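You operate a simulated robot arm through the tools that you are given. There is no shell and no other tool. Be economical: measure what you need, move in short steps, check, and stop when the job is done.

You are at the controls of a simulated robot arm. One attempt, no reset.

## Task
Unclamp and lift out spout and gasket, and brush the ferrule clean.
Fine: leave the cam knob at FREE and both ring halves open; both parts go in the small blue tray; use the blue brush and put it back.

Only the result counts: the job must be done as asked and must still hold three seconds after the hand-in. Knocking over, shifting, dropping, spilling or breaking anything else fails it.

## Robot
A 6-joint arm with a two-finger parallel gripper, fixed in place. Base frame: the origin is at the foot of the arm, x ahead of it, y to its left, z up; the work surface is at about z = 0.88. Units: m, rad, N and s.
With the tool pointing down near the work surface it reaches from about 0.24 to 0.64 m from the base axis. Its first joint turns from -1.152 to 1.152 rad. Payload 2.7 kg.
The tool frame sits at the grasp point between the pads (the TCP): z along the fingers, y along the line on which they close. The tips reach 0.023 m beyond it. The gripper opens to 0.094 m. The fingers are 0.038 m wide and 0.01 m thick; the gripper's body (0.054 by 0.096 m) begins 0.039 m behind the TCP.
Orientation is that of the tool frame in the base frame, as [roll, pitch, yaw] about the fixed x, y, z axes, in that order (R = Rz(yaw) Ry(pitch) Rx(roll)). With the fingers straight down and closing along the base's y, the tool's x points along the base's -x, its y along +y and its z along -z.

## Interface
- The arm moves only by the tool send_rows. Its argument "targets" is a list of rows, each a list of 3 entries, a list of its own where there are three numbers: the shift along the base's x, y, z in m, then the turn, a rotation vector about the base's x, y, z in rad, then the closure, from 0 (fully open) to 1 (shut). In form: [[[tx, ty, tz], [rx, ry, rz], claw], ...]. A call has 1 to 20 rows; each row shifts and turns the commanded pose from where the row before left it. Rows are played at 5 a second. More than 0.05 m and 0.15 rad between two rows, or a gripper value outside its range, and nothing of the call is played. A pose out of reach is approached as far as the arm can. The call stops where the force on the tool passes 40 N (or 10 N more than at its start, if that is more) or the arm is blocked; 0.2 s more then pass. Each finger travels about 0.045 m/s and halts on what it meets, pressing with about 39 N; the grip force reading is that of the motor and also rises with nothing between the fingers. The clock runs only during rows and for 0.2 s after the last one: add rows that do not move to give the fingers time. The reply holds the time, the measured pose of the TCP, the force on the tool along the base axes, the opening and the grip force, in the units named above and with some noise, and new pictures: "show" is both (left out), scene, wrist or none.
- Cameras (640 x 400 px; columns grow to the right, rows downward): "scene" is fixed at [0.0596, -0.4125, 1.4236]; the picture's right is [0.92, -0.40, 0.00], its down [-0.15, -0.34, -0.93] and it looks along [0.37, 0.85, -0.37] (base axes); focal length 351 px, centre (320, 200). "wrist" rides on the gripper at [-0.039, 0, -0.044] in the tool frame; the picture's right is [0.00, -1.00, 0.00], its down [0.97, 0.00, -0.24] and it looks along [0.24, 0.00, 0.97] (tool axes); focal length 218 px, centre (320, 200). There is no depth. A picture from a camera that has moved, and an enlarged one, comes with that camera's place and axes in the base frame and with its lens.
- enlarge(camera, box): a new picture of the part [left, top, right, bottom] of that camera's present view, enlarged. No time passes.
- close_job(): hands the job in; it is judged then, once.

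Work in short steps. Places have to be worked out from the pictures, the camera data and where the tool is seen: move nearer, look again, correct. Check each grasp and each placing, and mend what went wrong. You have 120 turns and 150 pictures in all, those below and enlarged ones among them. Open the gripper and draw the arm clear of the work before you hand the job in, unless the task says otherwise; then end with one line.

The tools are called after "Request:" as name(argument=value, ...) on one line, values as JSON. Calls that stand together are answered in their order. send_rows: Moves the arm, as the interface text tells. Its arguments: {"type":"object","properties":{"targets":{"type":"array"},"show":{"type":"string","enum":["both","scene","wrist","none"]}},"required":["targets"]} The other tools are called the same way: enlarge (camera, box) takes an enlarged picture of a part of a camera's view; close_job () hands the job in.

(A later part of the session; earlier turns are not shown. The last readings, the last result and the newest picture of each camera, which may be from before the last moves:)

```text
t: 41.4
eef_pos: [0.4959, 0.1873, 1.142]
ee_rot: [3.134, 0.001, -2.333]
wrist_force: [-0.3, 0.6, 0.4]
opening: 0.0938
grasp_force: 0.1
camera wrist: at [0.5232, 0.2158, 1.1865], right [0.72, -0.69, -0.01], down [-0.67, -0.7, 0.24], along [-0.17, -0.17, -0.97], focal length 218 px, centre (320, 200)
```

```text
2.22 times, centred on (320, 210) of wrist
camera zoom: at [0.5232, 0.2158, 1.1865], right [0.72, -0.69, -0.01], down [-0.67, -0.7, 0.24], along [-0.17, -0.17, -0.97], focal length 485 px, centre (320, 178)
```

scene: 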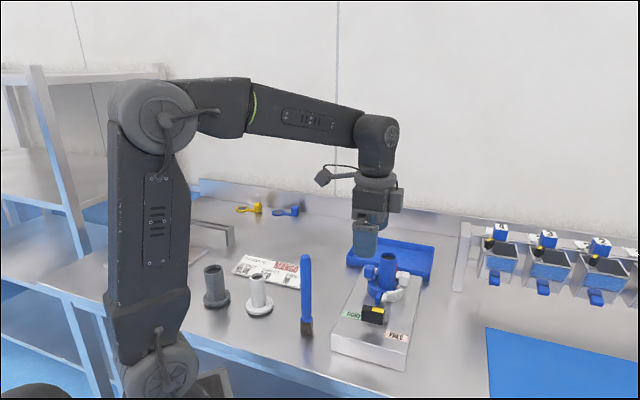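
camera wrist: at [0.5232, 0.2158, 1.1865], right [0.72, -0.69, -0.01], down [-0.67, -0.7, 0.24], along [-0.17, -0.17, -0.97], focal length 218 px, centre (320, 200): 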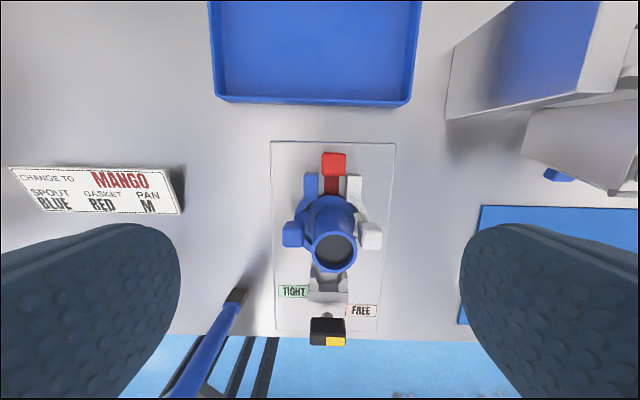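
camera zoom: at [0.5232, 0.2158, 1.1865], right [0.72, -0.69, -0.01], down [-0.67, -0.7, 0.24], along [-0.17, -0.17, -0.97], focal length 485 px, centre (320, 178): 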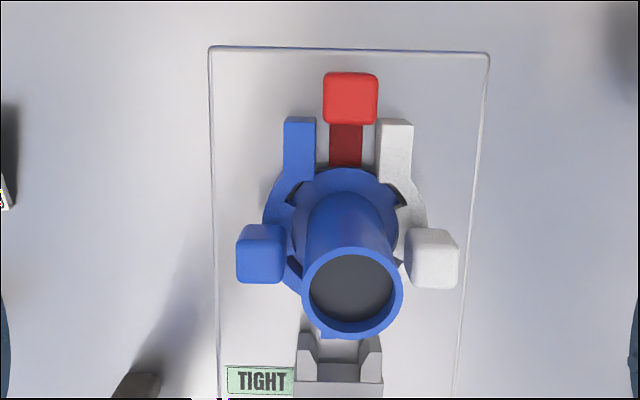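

Each half pivots at the far end of its arm: white hinge about (0.525, 0.165), blue about (0.491, 0.198). The handle cubes are at white (0.496, 0.115) and blue (0.441, 0.171), tops about 0.98. I go above the white cube with the camera on the outer side.

Request:
send_rows(targets=[[[0, -0.01, 0], [0, 0, -0.143], 0], [[0, -0.01, 0], [0, 0, -0.143], 0.1], [[0, -0.01, 0], [0, 0, -0.143], 0.2], [[0, -0.01, 0], [0, 0, -0.143], 0.3], [[0, -0.01, 0], [0, 0, -0.143], 0.4], [[0, -0.01, 0], [0, 0, -0.143], 0.4], [[0, -0.01, 0], [0, 0, -0.143], 0.4], [[0.004, -0.006, 0], [0, 0, -0.143], 0.4], [[0, 0, -0.02], [0, 0, -0.143], 0.4], [[0, 0, -0.02], [0, 0, -0.143], 0.4], [[0, 0, -0.02], [0, 0, -0.143], 0.4], [[0, 0, 0], [0, 0, 0], 0.4]], show="both")

```text
t: 44.0
eef_pos: [0.4988, 0.1113, 1.0829]
ee_rot: [3.135, 0.0, 2.373]
wrist_force: [0.1, -0.2, -0.2]
opening: 0.0566
grasp_force: 0.0
camera wrist: at [0.5269, 0.0837, 1.1274], right [-0.69, -0.72, -0.01], down [-0.7, 0.67, 0.24], along [-0.17, 0.17, -0.97], focal length 218 px, centre (320, 200)
```

scene: 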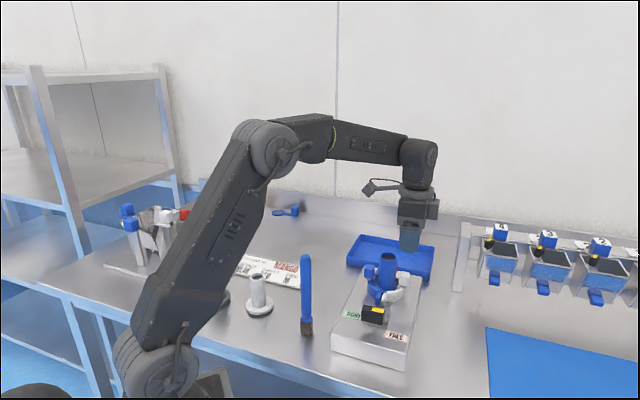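
wrist: 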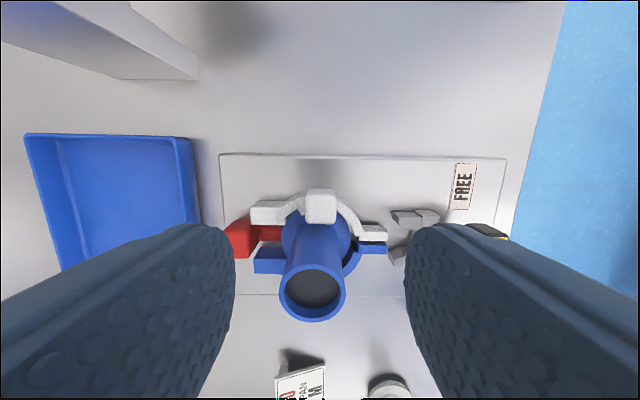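

White cube centre (0.4985, 0.112), spout centre (0.468, 0.147). Shift outward 6–7 mm and descend partway.

Request:
send_rows(targets=[[[0.0045, -0.0045, -0.02], [0, 0, 0], 0.4], [[0, 0, -0.04], [0, 0, 0], 0.4], [[0, 0, -0.025], [0, 0, 0], 0.4], [[0, 0, -0.015], [0, 0, 0], 0.4], [[0, 0, 0], [0, 0, 0], 0.4]], show="both")

Request:
enlarge(camera="scene", box=[340, 200, 460, 330])

```text
t: 45.2
eef_pos: [0.5026, 0.1071, 0.9812]
ee_rot: [3.137, 0.0, 2.375]
wrist_force: [-0.9, 0.3, -0.3]
opening: 0.0565
grasp_force: 0.3
camera wrist: at [0.5316, 0.0813, 1.0266], right [-0.69, -0.72, -0.01], down [-0.7, 0.67, 0.24], along [-0.17, 0.17, -0.97], focal length 218 px, centre (320, 200)
```

scene: 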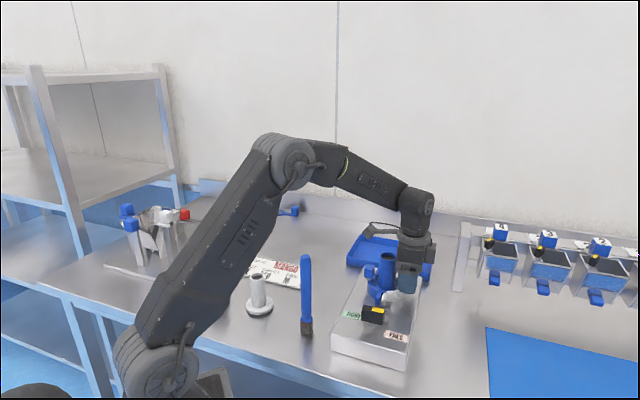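
wrist: 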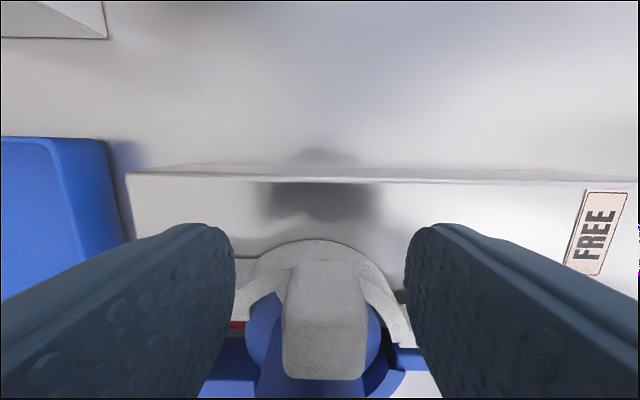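

```text
3.08 times, centred on (400, 265) of scene
camera zoom: at [0.0596, -0.4125, 1.4236], right [0.92, -0.4, 0.0], down [-0.15, -0.34, -0.93], along [0.37, 0.85, -0.37], focal length 1081 px, centre (74, 0)
```

zoom: 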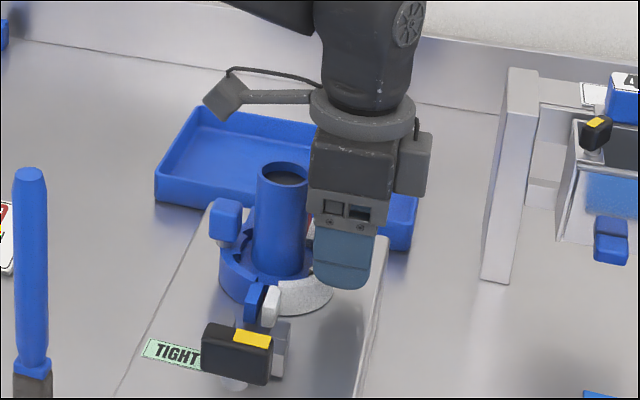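

Fingers straddle the cube with the body clear of the spout. Descend 7 mm and grip.

Request:
send_rows(targets=[[[0, 0, -0.007], [0, 0, 0], 0.4], [[0, 0, 0], [0, 0, 0], 0.6], [[0, 0, 0], [0, 0, 0], 0.9], [[0, 0, 0], [0, 0, 0], 0.9], [[0, 0, 0], [0, 0, 0], 0.9], [[0, 0, 0], [0, 0, 0], 0.9]], show="wrist")

```text
t: 46.6
eef_pos: [0.5032, 0.1082, 0.9756]
ee_rot: [3.137, 0.002, 2.376]
wrist_force: [-0.1, -8.2, 0.0]
opening: 0.0218
grasp_force: 45.5
camera wrist: at [0.5313, 0.0804, 1.0195], right [-0.69, -0.72, -0.01], down [-0.7, 0.67, 0.24], along [-0.17, 0.17, -0.97], focal length 218 px, centre (320, 200)
```

wrist: 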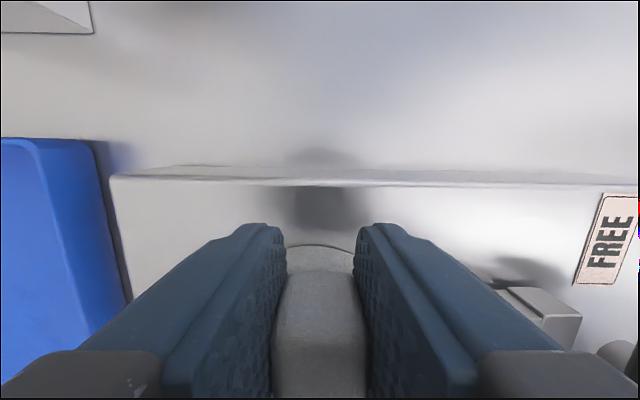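

Gripped. Swing the white half open (counter-clockwise about its hinge) in small arc steps, watching the force.

Request:
send_rows(targets=[[[0.0058, -0.0019, 0], [0, 0, 0.1], 0.9], [[0.0059, -0.0014, 0], [0, 0, 0.1], 0.9], [[0.0061, -0.0007, 0], [0, 0, 0.1], 0.9]], show="wrist")

```text
t: 47.4
eef_pos: [0.5196, 0.1037, 0.9755]
ee_rot: [3.134, -0.002, 2.679]
wrist_force: [-4.1, 0.0, -3.7]
opening: 0.0219
grasp_force: 44.7
camera wrist: at [0.5555, 0.0868, 1.0194], right [-0.45, -0.89, -0.01], down [-0.87, 0.43, 0.24], along [-0.21, 0.11, -0.97], focal length 218 px, centre (320, 200)
```

wrist: 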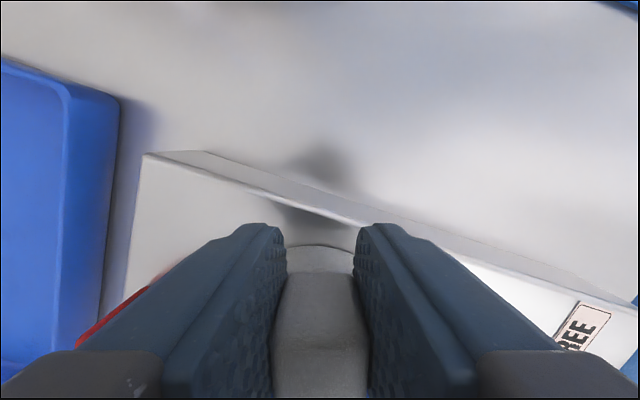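

Very little force; continue the arc to about 0.8 rad.

Request:
send_rows(targets=[[[0.0061, -0.0001, 0], [0, 0, 0.1], 0.9], [[0.0061, 0.0006, 0], [0, 0, 0.1], 0.9], [[0.006, 0.0011, 0], [0, 0, 0.1], 0.9]], show="none")

Request:
send_rows(targets=[[[0.0059, 0.0016, 0], [0, 0, 0.1], 0.9], [[0.0057, 0.0023, 0], [0, 0, 0.1], 0.9]], show="both")

```text
t: 48.2
eef_pos: [0.5378, 0.106, 0.9745]
ee_rot: [3.133, -0.003, 2.98]
wrist_force: [-17.6, 11.0, -0.2]
opening: 0.022
grasp_force: 45.1
```

```text
t: 48.8
eef_pos: [0.5498, 0.1108, 0.9739]
ee_rot: [3.136, -0.003, -3.103]
wrist_force: [-26.5, 19.2, -1.5]
opening: 0.0217
grasp_force: 45.4
camera wrist: at [0.5889, 0.1125, 1.0194], right [0.04, -1.0, -0.01], down [-0.97, -0.04, 0.24], along [-0.24, 0.0, -0.97], focal length 218 px, centre (320, 200)
```

scene: 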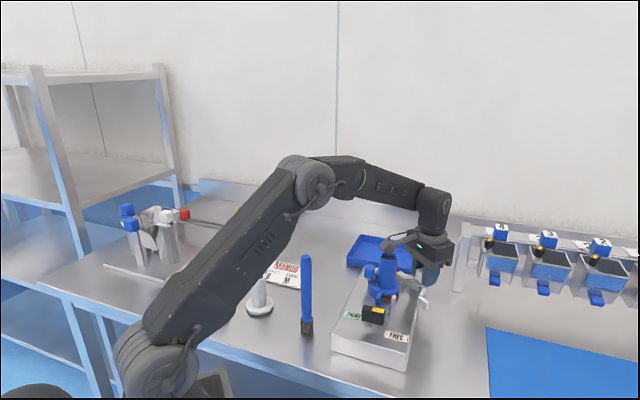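
wrist: 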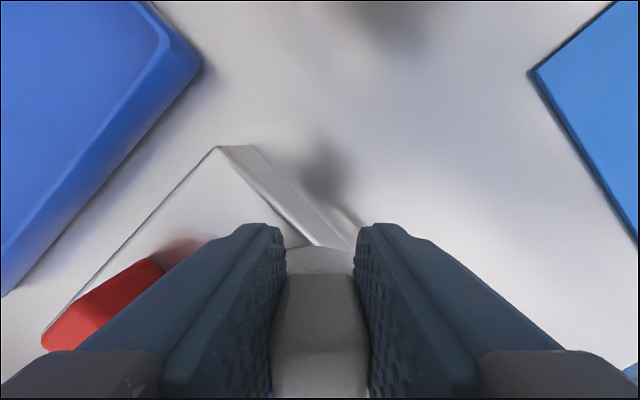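

Force is building (33 N), so my hinge estimate is a bit off or a stop is near. Relieve toward (-x,+y) and try another 0.15 rad.

Request:
send_rows(targets=[[[-0.0025, 0.003, 0], [0, 0, 0], 0.9], [[0.004, 0.003, 0], [0, 0, 0.08], 0.9], [[0.0035, 0.003, 0], [0, 0, 0.08], 0.9]], show="none")

```text
t: 49.6
eef_pos: [0.5567, 0.116, 0.9747]
ee_rot: [3.137, -0.003, -2.948]
wrist_force: [-8.6, -9.5, -1.7]
opening: 0.0217
grasp_force: 44.9
```

Still moving freely. Continue a little further toward ~70°.

Request:
send_rows(targets=[[[0.0045, 0.0028, 0], [0, 0, 0.1], 0.9], [[0.004, 0.0035, 0], [0, 0, 0.1], 0.9], [[0.0035, 0.004, 0], [0, 0, 0.1], 0.9]], show="both")

```text
t: 50.4
eef_pos: [0.5689, 0.13, 0.9757]
ee_rot: [3.136, 0.003, -2.647]
wrist_force: [-1.4, -11.0, 1.0]
opening: 0.022
grasp_force: 45.1
camera wrist: at [0.6034, 0.1469, 1.0197], right [0.48, -0.88, -0.01], down [-0.85, -0.46, 0.24], along [-0.21, -0.11, -0.97], focal length 218 px, centre (320, 200)
```

scene: 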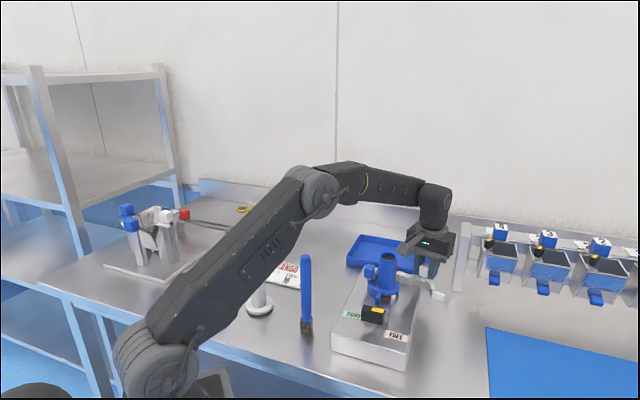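
wrist: 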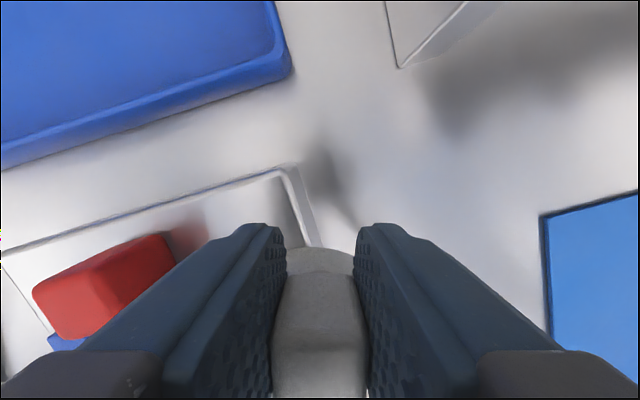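

White half is open about 72°. Release, lift and inspect.

Request:
send_rows(targets=[[[0, 0, 0], [0, 0, 0], 0.6], [[0, 0, 0], [0, 0, 0], 0.55], [[0, 0, 0], [0, 0, 0], 0.5], [[0, 0, 0.02], [0, 0, 0], 0.5], [[0, 0, 0.045], [0, 0, 0], 0.5], [[-0.01, 0.0, 0.045], [0, 0, 0], 0.4], [[-0.02, 0.01, 0.04], [0, 0, 0.1], 0.3], [[-0.02, 0.01, 0.02], [0, 0, 0.1], 0.2], [[0, 0, 0], [0, 0, 0.1], 0.2]], show="both")

Request:
enlarge(camera="wrist", box=[210, 120, 430, 320])

```text
t: 52.4
eef_pos: [0.5179, 0.1499, 1.1455]
ee_rot: [3.135, 0.001, -2.346]
wrist_force: [-0.2, 0.6, 0.4]
opening: 0.075
grasp_force: 0.1
camera wrist: at [0.5458, 0.1779, 1.1905], right [0.71, -0.7, -0.01], down [-0.68, -0.69, 0.24], along [-0.17, -0.17, -0.97], focal length 218 px, centre (320, 200)
```

scene: 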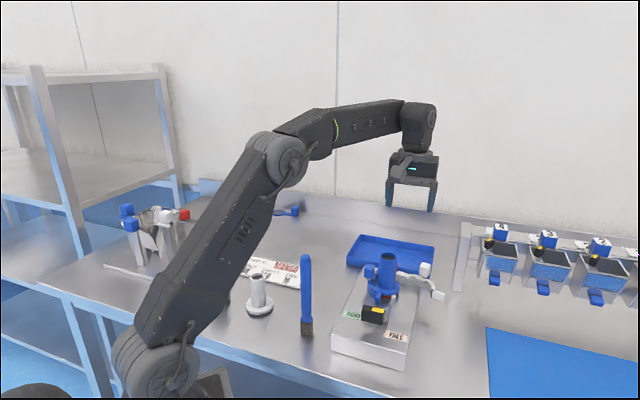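
wrist: 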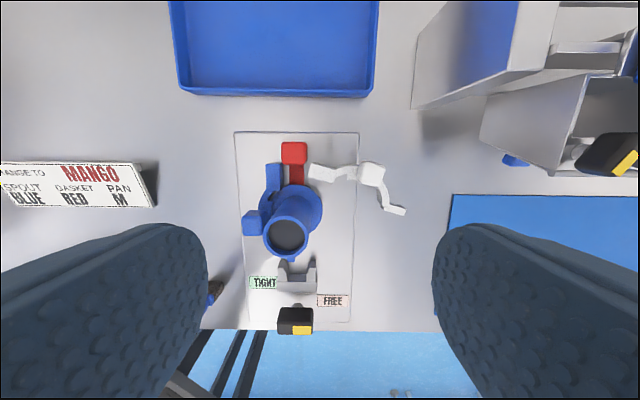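

```text
2.00 times, centred on (320, 220) of wrist
camera zoom: at [0.5458, 0.1779, 1.1905], right [0.71, -0.7, -0.01], down [-0.68, -0.69, 0.24], along [-0.17, -0.17, -0.97], focal length 436 px, centre (320, 160)
```

zoom: 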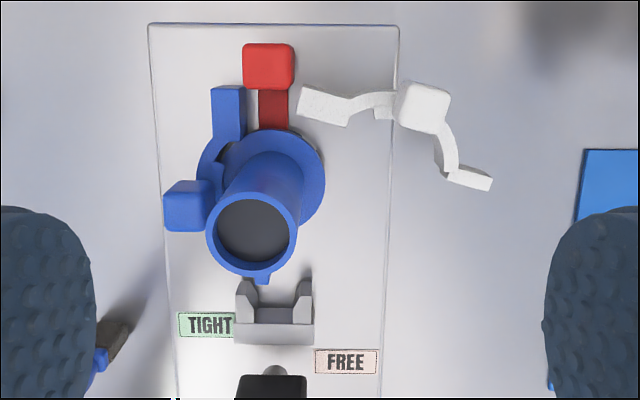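

White half is open. For the blue half I need the camera on the opposite side; I try rotating another +1.58 rad above the blue cube (0.443, 0.171).

Request:
send_rows(targets=[[[-0.0075, 0.0025, 0], [0, 0, 0.143], 0.2], [[-0.0075, 0.0025, 0], [0, 0, 0.143], 0.2], [[-0.0075, 0.0025, 0], [0, 0, 0.143], 0.3], [[-0.0075, 0.0025, 0], [0, 0, 0.143], 0.3], [[-0.0075, 0.0025, 0], [0, 0, 0.143], 0.4], [[-0.0075, 0.0025, 0], [0, 0, 0.143], 0.4], [[-0.0075, 0.0025, 0], [0, 0, 0.143], 0.4], [[-0.0075, 0.0025, 0], [0, 0, 0.143], 0.4], [[-0.0075, 0.0025, 0], [0, 0, 0.143], 0.4], [[-0.0075, 0.0025, 0], [0, 0, 0.143], 0.4], [[-0.0065, 0.0025, -0.02], [0, 0, 0.15], 0.4], [[0, 0, 0], [0, 0, 0], 0.4]], show="both")

```text
t: 55.0
eef_pos: [0.4362, 0.1766, 1.1243]
ee_rot: [3.135, -0.001, -0.767]
wrist_force: [-0.4, -0.2, -0.2]
opening: 0.0564
grasp_force: 0.1
camera wrist: at [0.4088, 0.2045, 1.1694], right [0.69, 0.72, -0.01], down [0.7, -0.67, 0.24], along [0.17, -0.17, -0.97], focal length 218 px, centre (320, 200)
```

scene: 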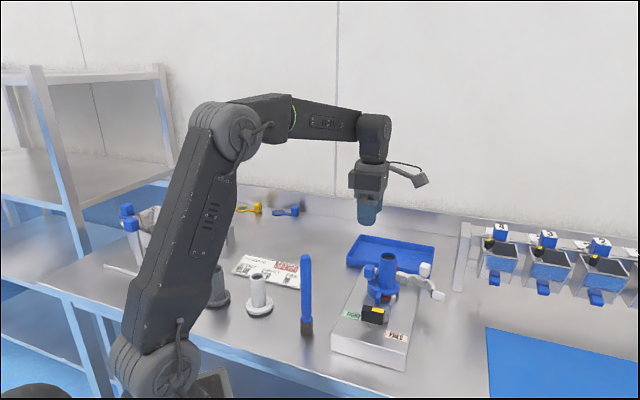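
wrist: 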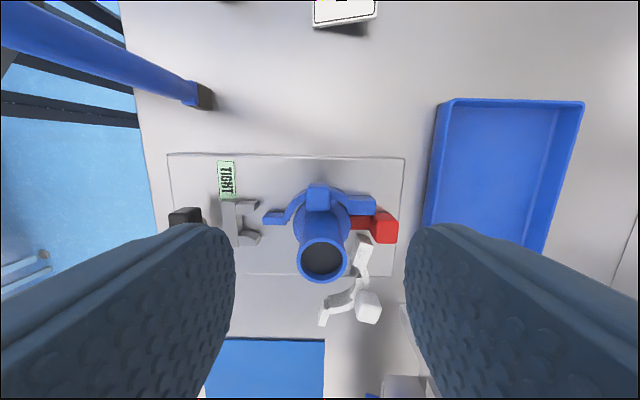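

The rotation was reached and the cube is confirmed at (0.442, 0.171). Descend and grip the blue cube.

Request:
send_rows(targets=[[[0, 0.0005, -0.04], [0, 0, 0], 0.4], [[0, 0, -0.04], [0, 0, 0], 0.4], [[0, 0, -0.035], [0, 0, 0], 0.4], [[0, 0, -0.02], [0, 0, 0], 0.4], [[0, 0, -0.013], [0, 0, 0], 0.4], [[0, 0, 0], [0, 0, 0], 0.6], [[0, 0, 0], [0, 0, 0], 0.9], [[0, 0, 0], [0, 0, 0], 0.9], [[0, 0, 0], [0, 0, 0], 0.9], [[0, 0, 0], [0, 0, 0], 0.9]], show="wrist")

```text
t: 57.2
eef_pos: [0.4345, 0.1751, 0.9771]
ee_rot: [3.127, 0.002, -0.773]
wrist_force: [-19.3, -21.2, 3.1]
opening: 0.022
grasp_force: 44.9
camera wrist: at [0.4079, 0.2026, 1.0218], right [0.7, 0.72, -0.01], down [0.7, -0.67, 0.24], along [0.16, -0.18, -0.97], focal length 218 px, centre (320, 200)
```

wrist: 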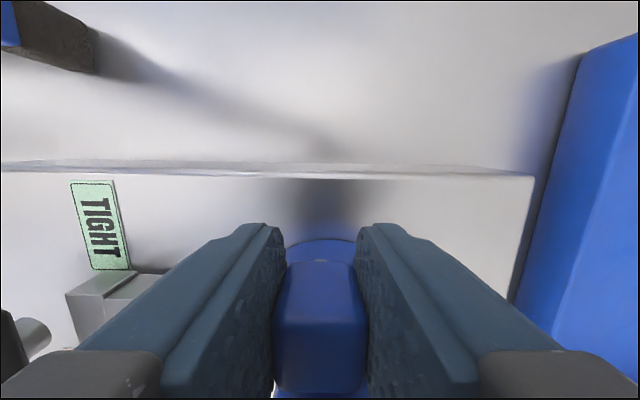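

Gripped; relieve the 28 N side load along the axis, then begin swinging the blue half clockwise.

Request:
send_rows(targets=[[[-0.0015, -0.0015, 0], [0, 0, 0], 0.9], [[-0.0014, 0.0058, 0], [0, 0, -0.1], 0.9], [[-0.0008, 0.0058, 0], [0, 0, -0.1], 0.9], [[-0.0002, 0.0059, 0], [0, 0, -0.1], 0.9]], show="none")

```text
t: 58.2
eef_pos: [0.4307, 0.1918, 0.9782]
ee_rot: [3.128, -0.001, -1.072]
wrist_force: [-19.5, -22.2, 5.3]
opening: 0.0219
grasp_force: 45.2
```

Same offset load; relieve again and continue.

Request:
send_rows(targets=[[[-0.0015, -0.002, 0], [0, 0, 0], 0.9], [[0.0004, 0.006, 0], [0, 0, -0.1], 0.9], [[0.001, 0.0058, 0], [0, 0, -0.1], 0.9], [[0.0016, 0.0058, 0], [0, 0, -0.1], 0.9]], show="none")

```text
t: 59.2
eef_pos: [0.4315, 0.2074, 0.9772]
ee_rot: [3.131, 0.001, -1.37]
wrist_force: [-27.0, -6.7, 1.9]
opening: 0.0219
grasp_force: 44.9
```

Request:
send_rows(targets=[[[-0.002, -0.0005, 0], [0, 0, 0], 0.9], [[0.002, 0.0055, 0], [0, 0, -0.1], 0.9], [[0.0027, 0.0054, 0], [0, 0, -0.1], 0.9], [[0.0032, 0.0049, 0], [0, 0, -0.1], 0.9]], show="none")

```text
t: 60.2
eef_pos: [0.4378, 0.2225, 0.977]
ee_rot: [3.13, 0.002, -1.671]
wrist_force: [-28.9, 3.0, 4.8]
opening: 0.0216
grasp_force: 44.8
```

Still following the arc; relieve toward -x and finish the swing.

Request:
send_rows(targets=[[[-0.0015, 0, 0], [0, 0, 0], 0.9], [[0.0028, 0.0048, 0], [0, 0, -0.1], 0.9], [[0.0033, 0.0042, 0], [0, 0, -0.1], 0.9], [[0.0038, 0.0038, 0], [0, 0, -0.1], 0.9]], show="wrist")

```text
t: 61.2
eef_pos: [0.449, 0.2374, 0.9762]
ee_rot: [3.135, -0.002, -1.97]
wrist_force: [-20.3, 3.9, 1.5]
opening: 0.0221
grasp_force: 44.5
camera wrist: at [0.4644, 0.2728, 1.0217], right [0.92, -0.39, -0.01], down [-0.38, -0.89, 0.24], along [-0.1, -0.22, -0.97], focal length 218 px, centre (320, 200)
```

wrist: 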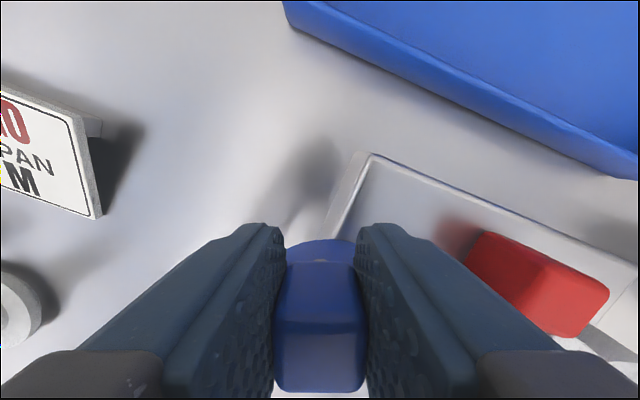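

Open about 69°. Release, lift and inspect.

Request:
send_rows(targets=[[[-0.001, 0, 0], [0, 0, 0], 0.8], [[0, 0, 0], [0, 0, 0], 0.6], [[0, 0, 0], [0, 0, 0], 0.5], [[0, 0, 0.02], [0, 0, 0], 0.5], [[0, 0, 0.045], [0, 0, 0], 0.5], [[0.0, -0.01, 0.045], [0, 0, -0.1], 0.4], [[0.01, -0.02, 0.04], [0, 0, -0.1], 0.2], [[0.015, -0.02, 0.03], [0, 0, -0.1], 0], [[0.015, -0.02, 0], [0, 0, -0.07], 0]], show="both")

Request:
enlarge(camera="wrist", box=[200, 120, 440, 320])

Request:
enlarge(camera="scene", box=[330, 220, 460, 340])

```text
t: 63.2
eef_pos: [0.4884, 0.1653, 1.1562]
ee_rot: [3.134, 0.001, -2.339]
wrist_force: [0.2, -1.0, -0.5]
opening: 0.0941
grasp_force: 0.1
camera wrist: at [0.5158, 0.1937, 1.2013], right [0.72, -0.69, -0.01], down [-0.67, -0.7, 0.24], along [-0.17, -0.17, -0.97], focal length 218 px, centre (320, 200)
```

scene: 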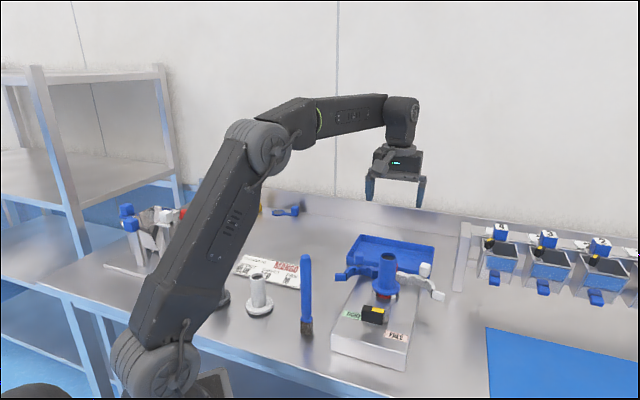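
wrist: 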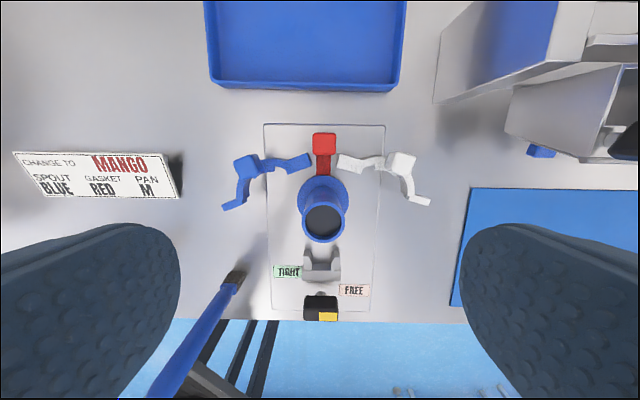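

```text
2.00 times, centred on (320, 220) of wrist
camera zoom: at [0.5158, 0.1937, 1.2013], right [0.72, -0.69, -0.01], down [-0.67, -0.7, 0.24], along [-0.17, -0.17, -0.97], focal length 436 px, centre (320, 160)
```

zoom: 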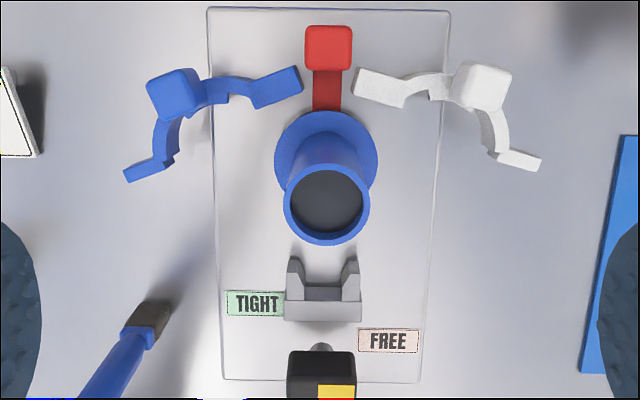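

```text
3.33 times, centred on (395, 280) of scene
camera zoom: at [0.0596, -0.4125, 1.4236], right [0.92, -0.4, 0.0], down [-0.15, -0.34, -0.93], along [0.37, 0.85, -0.37], focal length 1171 px, centre (70, -67)
```

zoom: 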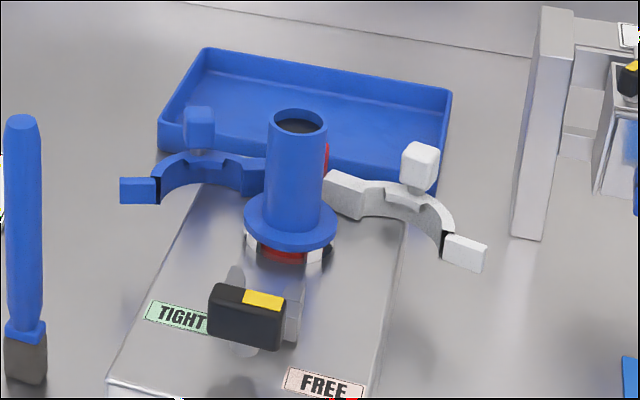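

Both halves are open, and the spout sits on the red gasket. I move over the spout centre (about 0.473, 0.146) and descend to just above its top to check.

Request:
send_rows(targets=[[[-0.0154, -0.0193, -0.02], [0, 0, 0], 0.2], [[0, 0, -0.04], [0, 0, 0], 0.2], [[0, 0, -0.04], [0, 0, 0], 0.2], [[0, 0, 0], [0, 0, 0], 0.2]], show="both")

```text
t: 64.2
eef_pos: [0.4742, 0.1439, 1.0559]
ee_rot: [3.135, 0.001, -2.339]
wrist_force: [0.3, -0.3, -0.1]
opening: 0.0754
grasp_force: 0.0
camera wrist: at [0.501, 0.1736, 1.1011], right [0.72, -0.69, -0.01], down [-0.67, -0.7, 0.24], along [-0.17, -0.17, -0.97], focal length 218 px, centre (320, 200)
```

scene: 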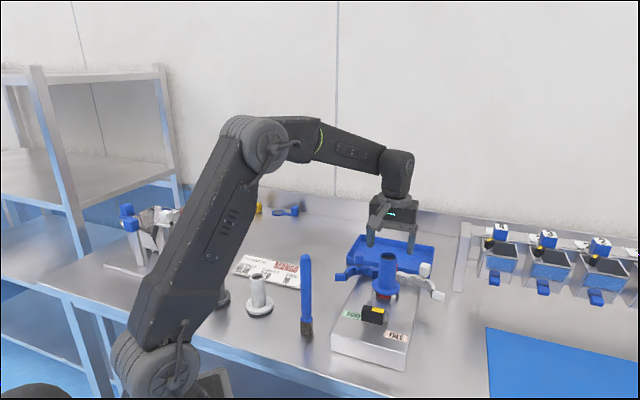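
wrist: 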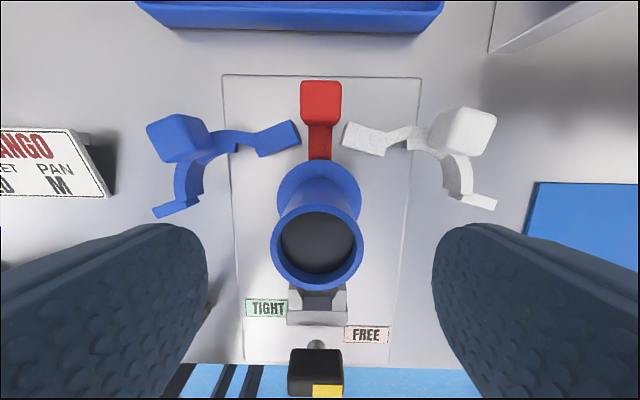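

Well centred. Small correction, descend to z 0.99 and close on the tube.

Request:
send_rows(targets=[[[-0.0008, 0.002, -0.02], [0, 0, 0], 0.25], [[0, 0, -0.025], [0, 0, 0], 0.25], [[0, 0, -0.021], [0, 0, 0], 0.25], [[0, 0, 0], [0, 0, 0], 0.4], [[0, 0, 0], [0, 0, 0], 0.7], [[0, 0, 0], [0, 0, 0], 0.7], [[0, 0, 0], [0, 0, 0], 0.7], [[0, 0, 0], [0, 0, 0], 0.7]], show="both")

```text
t: 66.0
eef_pos: [0.4733, 0.1495, 0.9902]
ee_rot: [3.133, 0.001, -2.34]
wrist_force: [-0.2, 0.1, -0.8]
opening: 0.0381
grasp_force: 39.3
camera wrist: at [0.5002, 0.1783, 1.0348], right [0.72, -0.69, -0.01], down [-0.67, -0.7, 0.24], along [-0.17, -0.17, -0.97], focal length 218 px, centre (320, 200)
```

scene: 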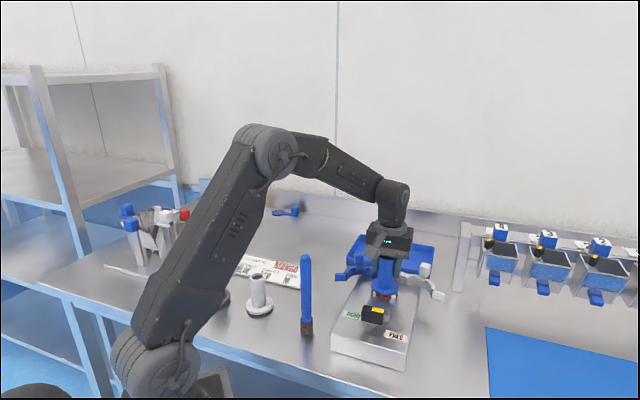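
wrist: 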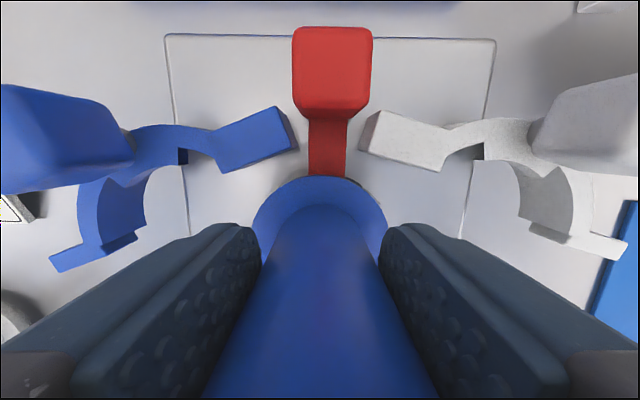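

Tube gripped (0.038). Lift straight up slowly.

Request:
send_rows(targets=[[[0, 0, 0.01], [0, 0, 0], 0.85], [[0, 0, 0.015], [0, 0, 0], 0.85], [[0, 0, 0.02], [0, 0, 0], 0.85], [[0, 0, 0.03], [0, 0, 0], 0.85], [[0, 0, 0.04], [0, 0, 0], 0.85], [[0, 0, 0], [0, 0, 0], 0.85]], show="both")

Request:
enlarge(camera="scene", box=[330, 190, 460, 330])

```text
t: 67.4
eef_pos: [0.4706, 0.1484, 1.1048]
ee_rot: [3.136, -0.001, -2.339]
wrist_force: [-0.6, -0.7, -0.9]
opening: 0.038
grasp_force: 39.0
camera wrist: at [0.4985, 0.1764, 1.1499], right [0.72, -0.69, -0.01], down [-0.67, -0.7, 0.24], along [-0.17, -0.17, -0.97], focal length 218 px, centre (320, 200)
```

scene: 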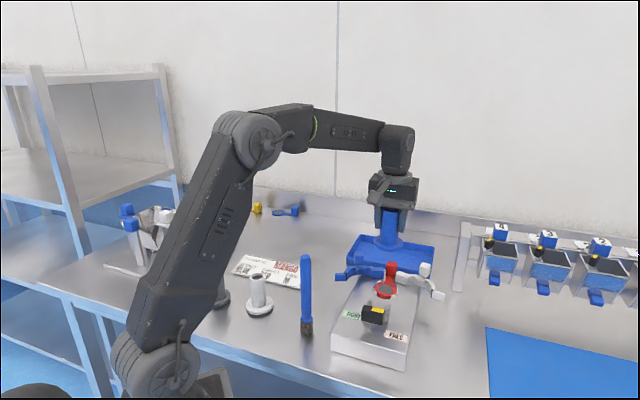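
wrist: 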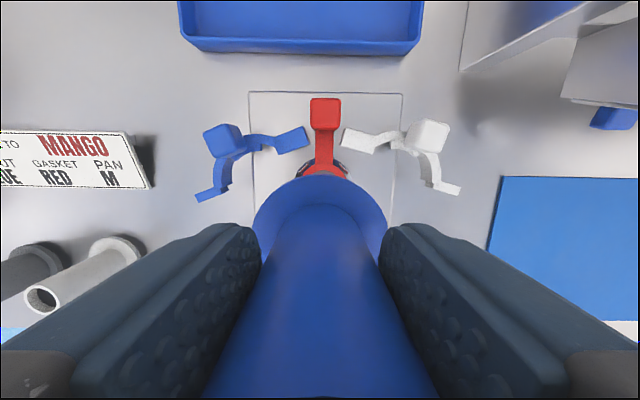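

```text
2.86 times, centred on (395, 260) of scene
camera zoom: at [0.0596, -0.4125, 1.4236], right [0.92, -0.4, 0.0], down [-0.15, -0.34, -0.93], along [0.37, 0.85, -0.37], focal length 1004 px, centre (106, 29)
```

zoom: 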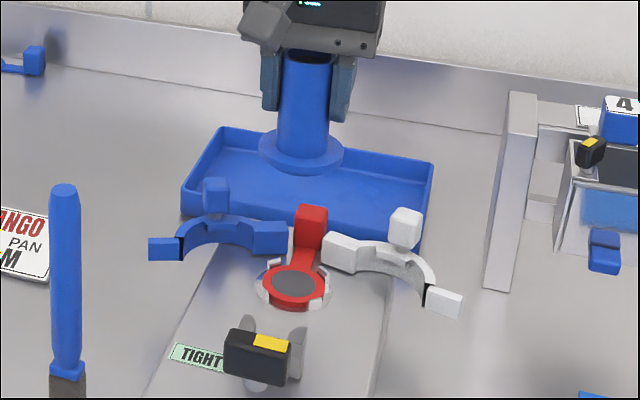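

The spout is free; the gasket stays on the ferrule. Carry it over the near-left part of the tray (target about 0.524, 0.341).

Request:
send_rows(targets=[[[0.009, 0.032, 0], [0, 0, 0], 0.85], [[0.009, 0.032, 0], [0, 0, 0], 0.85], [[0.009, 0.032, 0], [0, 0, 0], 0.85], [[0.009, 0.032, 0], [0, 0, 0], 0.85], [[0.009, 0.032, 0], [0, 0, 0], 0.85], [[0.009, 0.032, 0], [0, 0, 0], 0.85], [[0, 0, 0], [0, 0, 0], 0.85]], show="both")

Request:
enlarge(camera="scene", box=[330, 190, 460, 330])

```text
t: 69.0
eef_pos: [0.5122, 0.3201, 1.0998]
ee_rot: [3.135, -0.001, -2.339]
wrist_force: [-1.1, -0.5, -0.9]
opening: 0.0384
grasp_force: 39.1
out of reach, approached as far as the arm can: row 6
camera wrist: at [0.5396, 0.3488, 1.1451], right [0.72, -0.69, -0.01], down [-0.67, -0.7, 0.24], along [-0.17, -0.17, -0.97], focal length 218 px, centre (320, 200)
```

scene: 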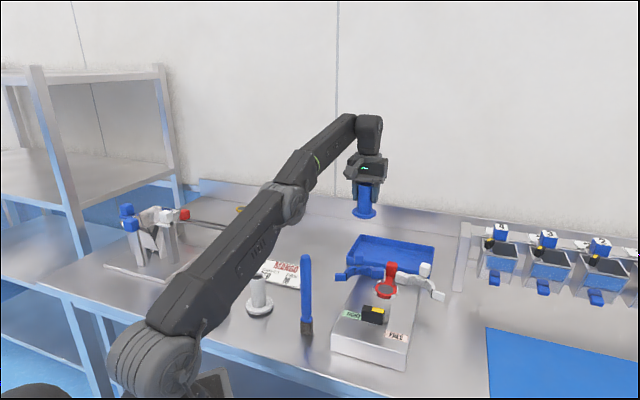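
wrist: 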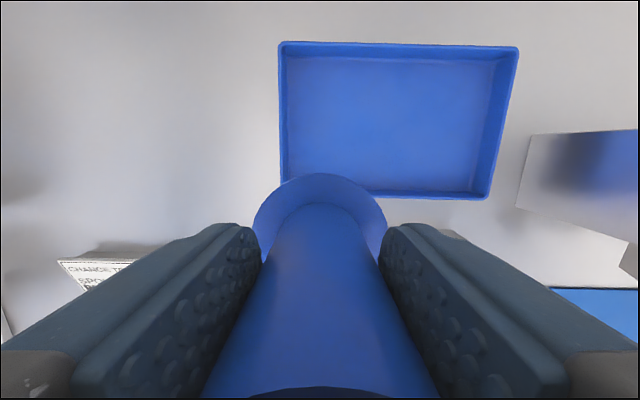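

```text
2.86 times, centred on (395, 260) of scene
camera zoom: at [0.0596, -0.4125, 1.4236], right [0.92, -0.4, 0.0], down [-0.15, -0.34, -0.93], along [0.37, 0.85, -0.37], focal length 1004 px, centre (106, 29)
```

zoom: 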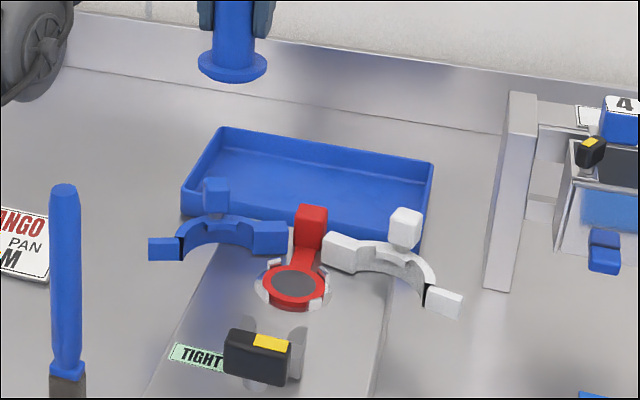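

At z 1.10 the reach ends at r about 0.60. I descend while moving outward; target spout centre about (0.53, 0.342), keeping the flange above the rim until inside.

Request:
send_rows(targets=[[[0.0, 0.0, -0.03], [0, 0, 0], 0.85], [[0.004, 0.006, -0.03], [0, 0, 0], 0.85], [[0.006, 0.008, -0.03], [0, 0, 0], 0.85], [[0.006, 0.008, -0.015], [0, 0, 0], 0.85], [[0, 0, 0], [0, 0, 0], 0.85]], show="both")

Request:
enlarge(camera="scene", box=[330, 190, 460, 330])

```text
t: 70.2
eef_pos: [0.5289, 0.3438, 0.9948]
ee_rot: [3.135, -0.001, -2.338]
wrist_force: [0.2, -0.7, -1.0]
opening: 0.0377
grasp_force: 39.2
camera wrist: at [0.5562, 0.3717, 1.0389], right [0.72, -0.69, -0.01], down [-0.67, -0.7, 0.24], along [-0.17, -0.17, -0.97], focal length 218 px, centre (320, 200)
```

scene: 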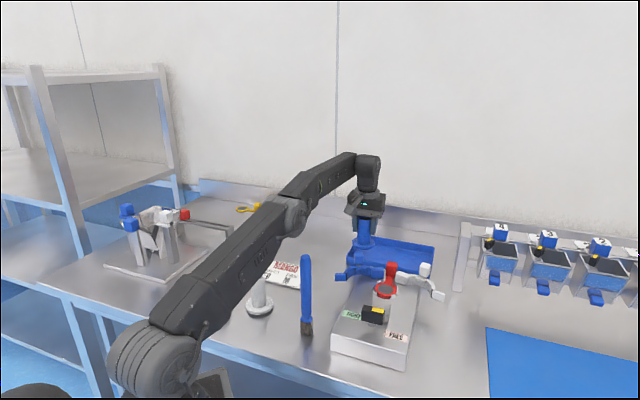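
wrist: 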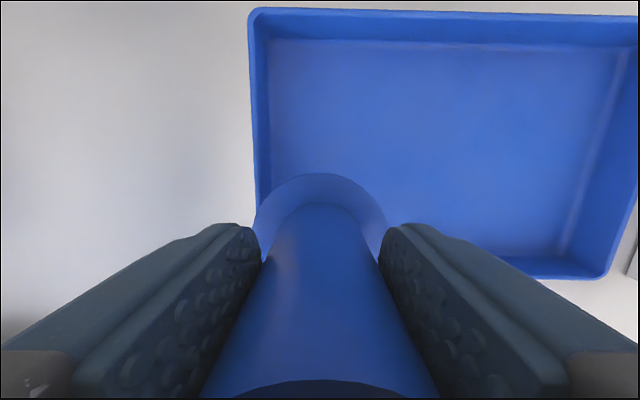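

```text
2.86 times, centred on (395, 260) of scene
camera zoom: at [0.0596, -0.4125, 1.4236], right [0.92, -0.4, 0.0], down [-0.15, -0.34, -0.93], along [0.37, 0.85, -0.37], focal length 1004 px, centre (106, 29)
```

zoom: 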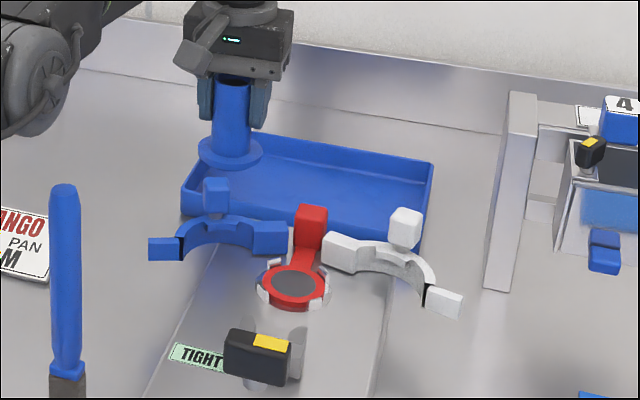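

The flange footprint would sit about 8–10 mm clear of both walls. Lower straight down in decreasing steps.

Request:
send_rows(targets=[[[0.002, -0.002, -0.02], [0, 0, 0], 0.85], [[0, 0, -0.02], [0, 0, 0], 0.85], [[0, 0, -0.008], [0, 0, 0], 0.85], [[0, 0, 0], [0, 0, 0], 0.85]], show="both")

Request:
enlarge(camera="scene", box=[330, 190, 460, 330])

```text
t: 71.2
eef_pos: [0.53, 0.3415, 0.9479]
ee_rot: [3.134, 0.001, -2.338]
wrist_force: [0.1, -0.3, -1.7]
opening: 0.0381
grasp_force: 39.3
camera wrist: at [0.5571, 0.3705, 0.992], right [0.72, -0.69, -0.01], down [-0.67, -0.7, 0.24], along [-0.17, -0.17, -0.97], focal length 218 px, centre (320, 200)
```

scene: 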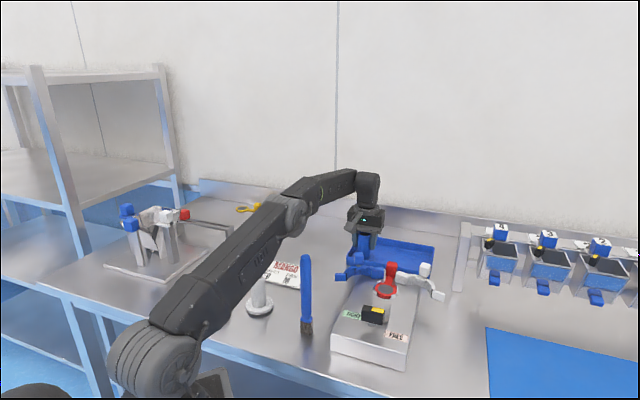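
wrist: 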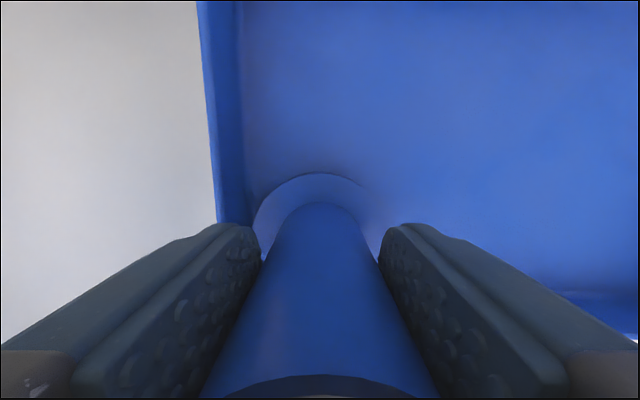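

```text
2.86 times, centred on (395, 260) of scene
camera zoom: at [0.0596, -0.4125, 1.4236], right [0.92, -0.4, 0.0], down [-0.15, -0.34, -0.93], along [0.37, 0.85, -0.37], focal length 1004 px, centre (106, 29)
```

zoom: 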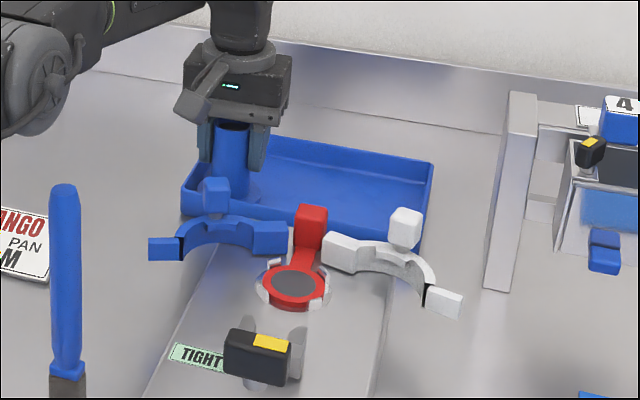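

Inside the tray. Lower in 3 mm steps until it touches the floor, shifting 3 mm away from the left wall.

Request:
send_rows(targets=[[[0.002, -0.002, -0.003], [0, 0, 0], 0.85], [[0, 0, -0.003], [0, 0, 0], 0.85], [[0, 0, -0.003], [0, 0, 0], 0.85]], show="none")

Request:
send_rows(targets=[[[0, 0, -0.003], [0, 0, 0], 0.85], [[0, 0, 0], [0, 0, 0], 0.85]], show="none")

```text
t: 72.0
eef_pos: [0.5319, 0.3423, 0.9427]
ee_rot: [3.136, 0.011, -2.336]
wrist_force: [-1.9, 5.5, 28.4]
opening: 0.0383
grasp_force: 39.2
```

```text
t: 72.6
eef_pos: [0.5332, 0.3406, 0.9381]
ee_rot: [3.134, 0.009, -2.339]
wrist_force: [-1.3, 6.5, 28.0]
opening: 0.038
grasp_force: 38.7
```

Floor contact at 28 N. Ease up 1 mm and open slightly.

Request:
send_rows(targets=[[[0, 0, 0.001], [0, 0, 0], 0.7], [[0, 0, 0], [0, 0, 0], 0.55], [[0, 0, 0], [0, 0, 0], 0.5], [[0, 0, 0], [0, 0, 0], 0.48], [[0, 0, 0], [0, 0, 0], 0.48]], show="both")

```text
t: 73.8
eef_pos: [0.5312, 0.3396, 0.9358]
ee_rot: [3.135, 0.001, -2.34]
wrist_force: [1.4, 0.1, 0.5]
opening: 0.0491
grasp_force: 0.0
camera wrist: at [0.559, 0.3676, 0.9806], right [0.72, -0.69, -0.01], down [-0.67, -0.7, 0.24], along [-0.17, -0.17, -0.97], focal length 218 px, centre (320, 200)
```

scene: 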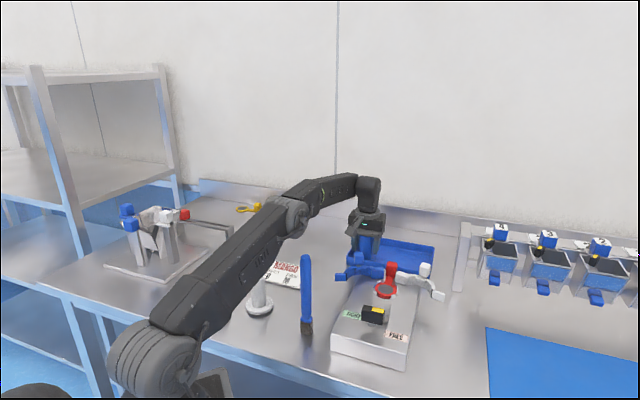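
wrist: 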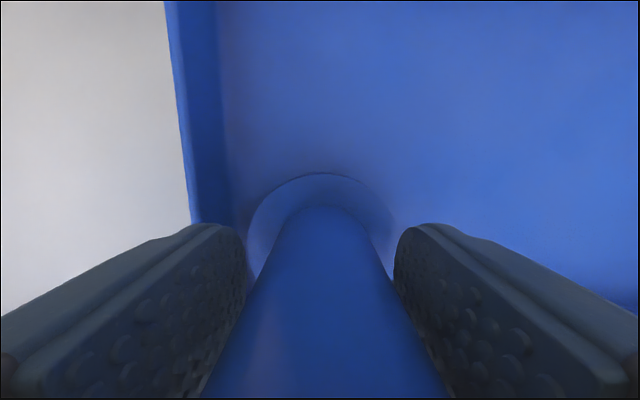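

Released, with the spout standing in the tray. Lift straight up slowly, then swing back over the fixture.

Request:
send_rows(targets=[[[0, 0, 0.02], [0, 0, 0], 0.48], [[0, 0, 0.03], [0, 0, 0], 0.48], [[-0.005, -0.005, 0.04], [0, 0, 0], 0.45], [[-0.01, -0.02, 0.04], [0, 0, 0], 0.4], [[-0.003, -0.035, 0.03], [0, 0, 0], 0.4], [[0, -0.04, 0], [0, 0, 0], 0.4], [[0, -0.03, 0], [0, 0, 0], 0.4], [[0, 0, 0], [0, 0, 0], 0.4]], show="both")

Request:
enlarge(camera="scene", box=[330, 190, 460, 330])

```text
t: 75.6
eef_pos: [0.5133, 0.2103, 1.0963]
ee_rot: [3.135, -0.001, -2.338]
wrist_force: [-0.5, 0.0, 0.8]
opening: 0.0563
grasp_force: 0.0
camera wrist: at [0.5411, 0.2383, 1.1413], right [0.72, -0.69, -0.01], down [-0.67, -0.7, 0.24], along [-0.17, -0.17, -0.97], focal length 218 px, centre (320, 200)
```

scene: 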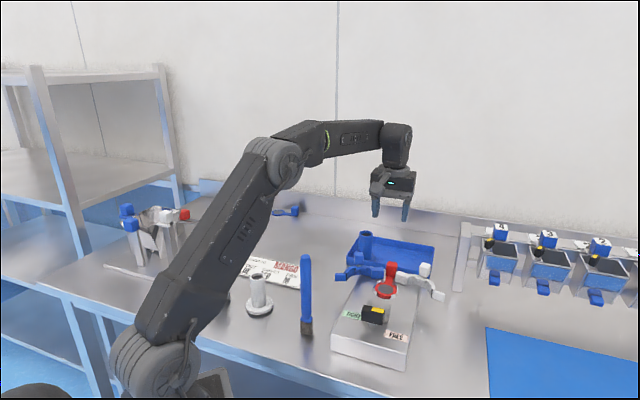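
wrist: 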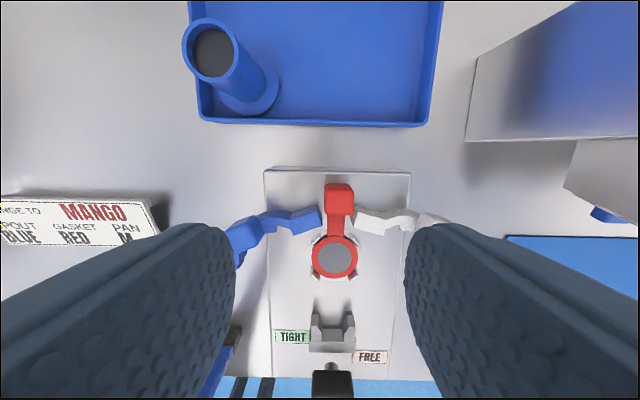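

```text
2.86 times, centred on (395, 260) of scene
camera zoom: at [0.0596, -0.4125, 1.4236], right [0.92, -0.4, 0.0], down [-0.15, -0.34, -0.93], along [0.37, 0.85, -0.37], focal length 1004 px, centre (106, 29)
```

zoom: 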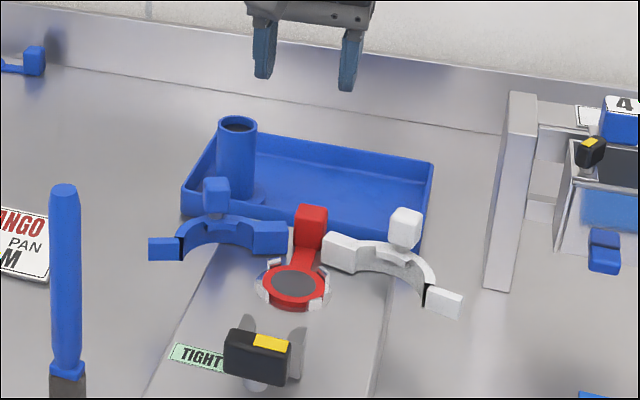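

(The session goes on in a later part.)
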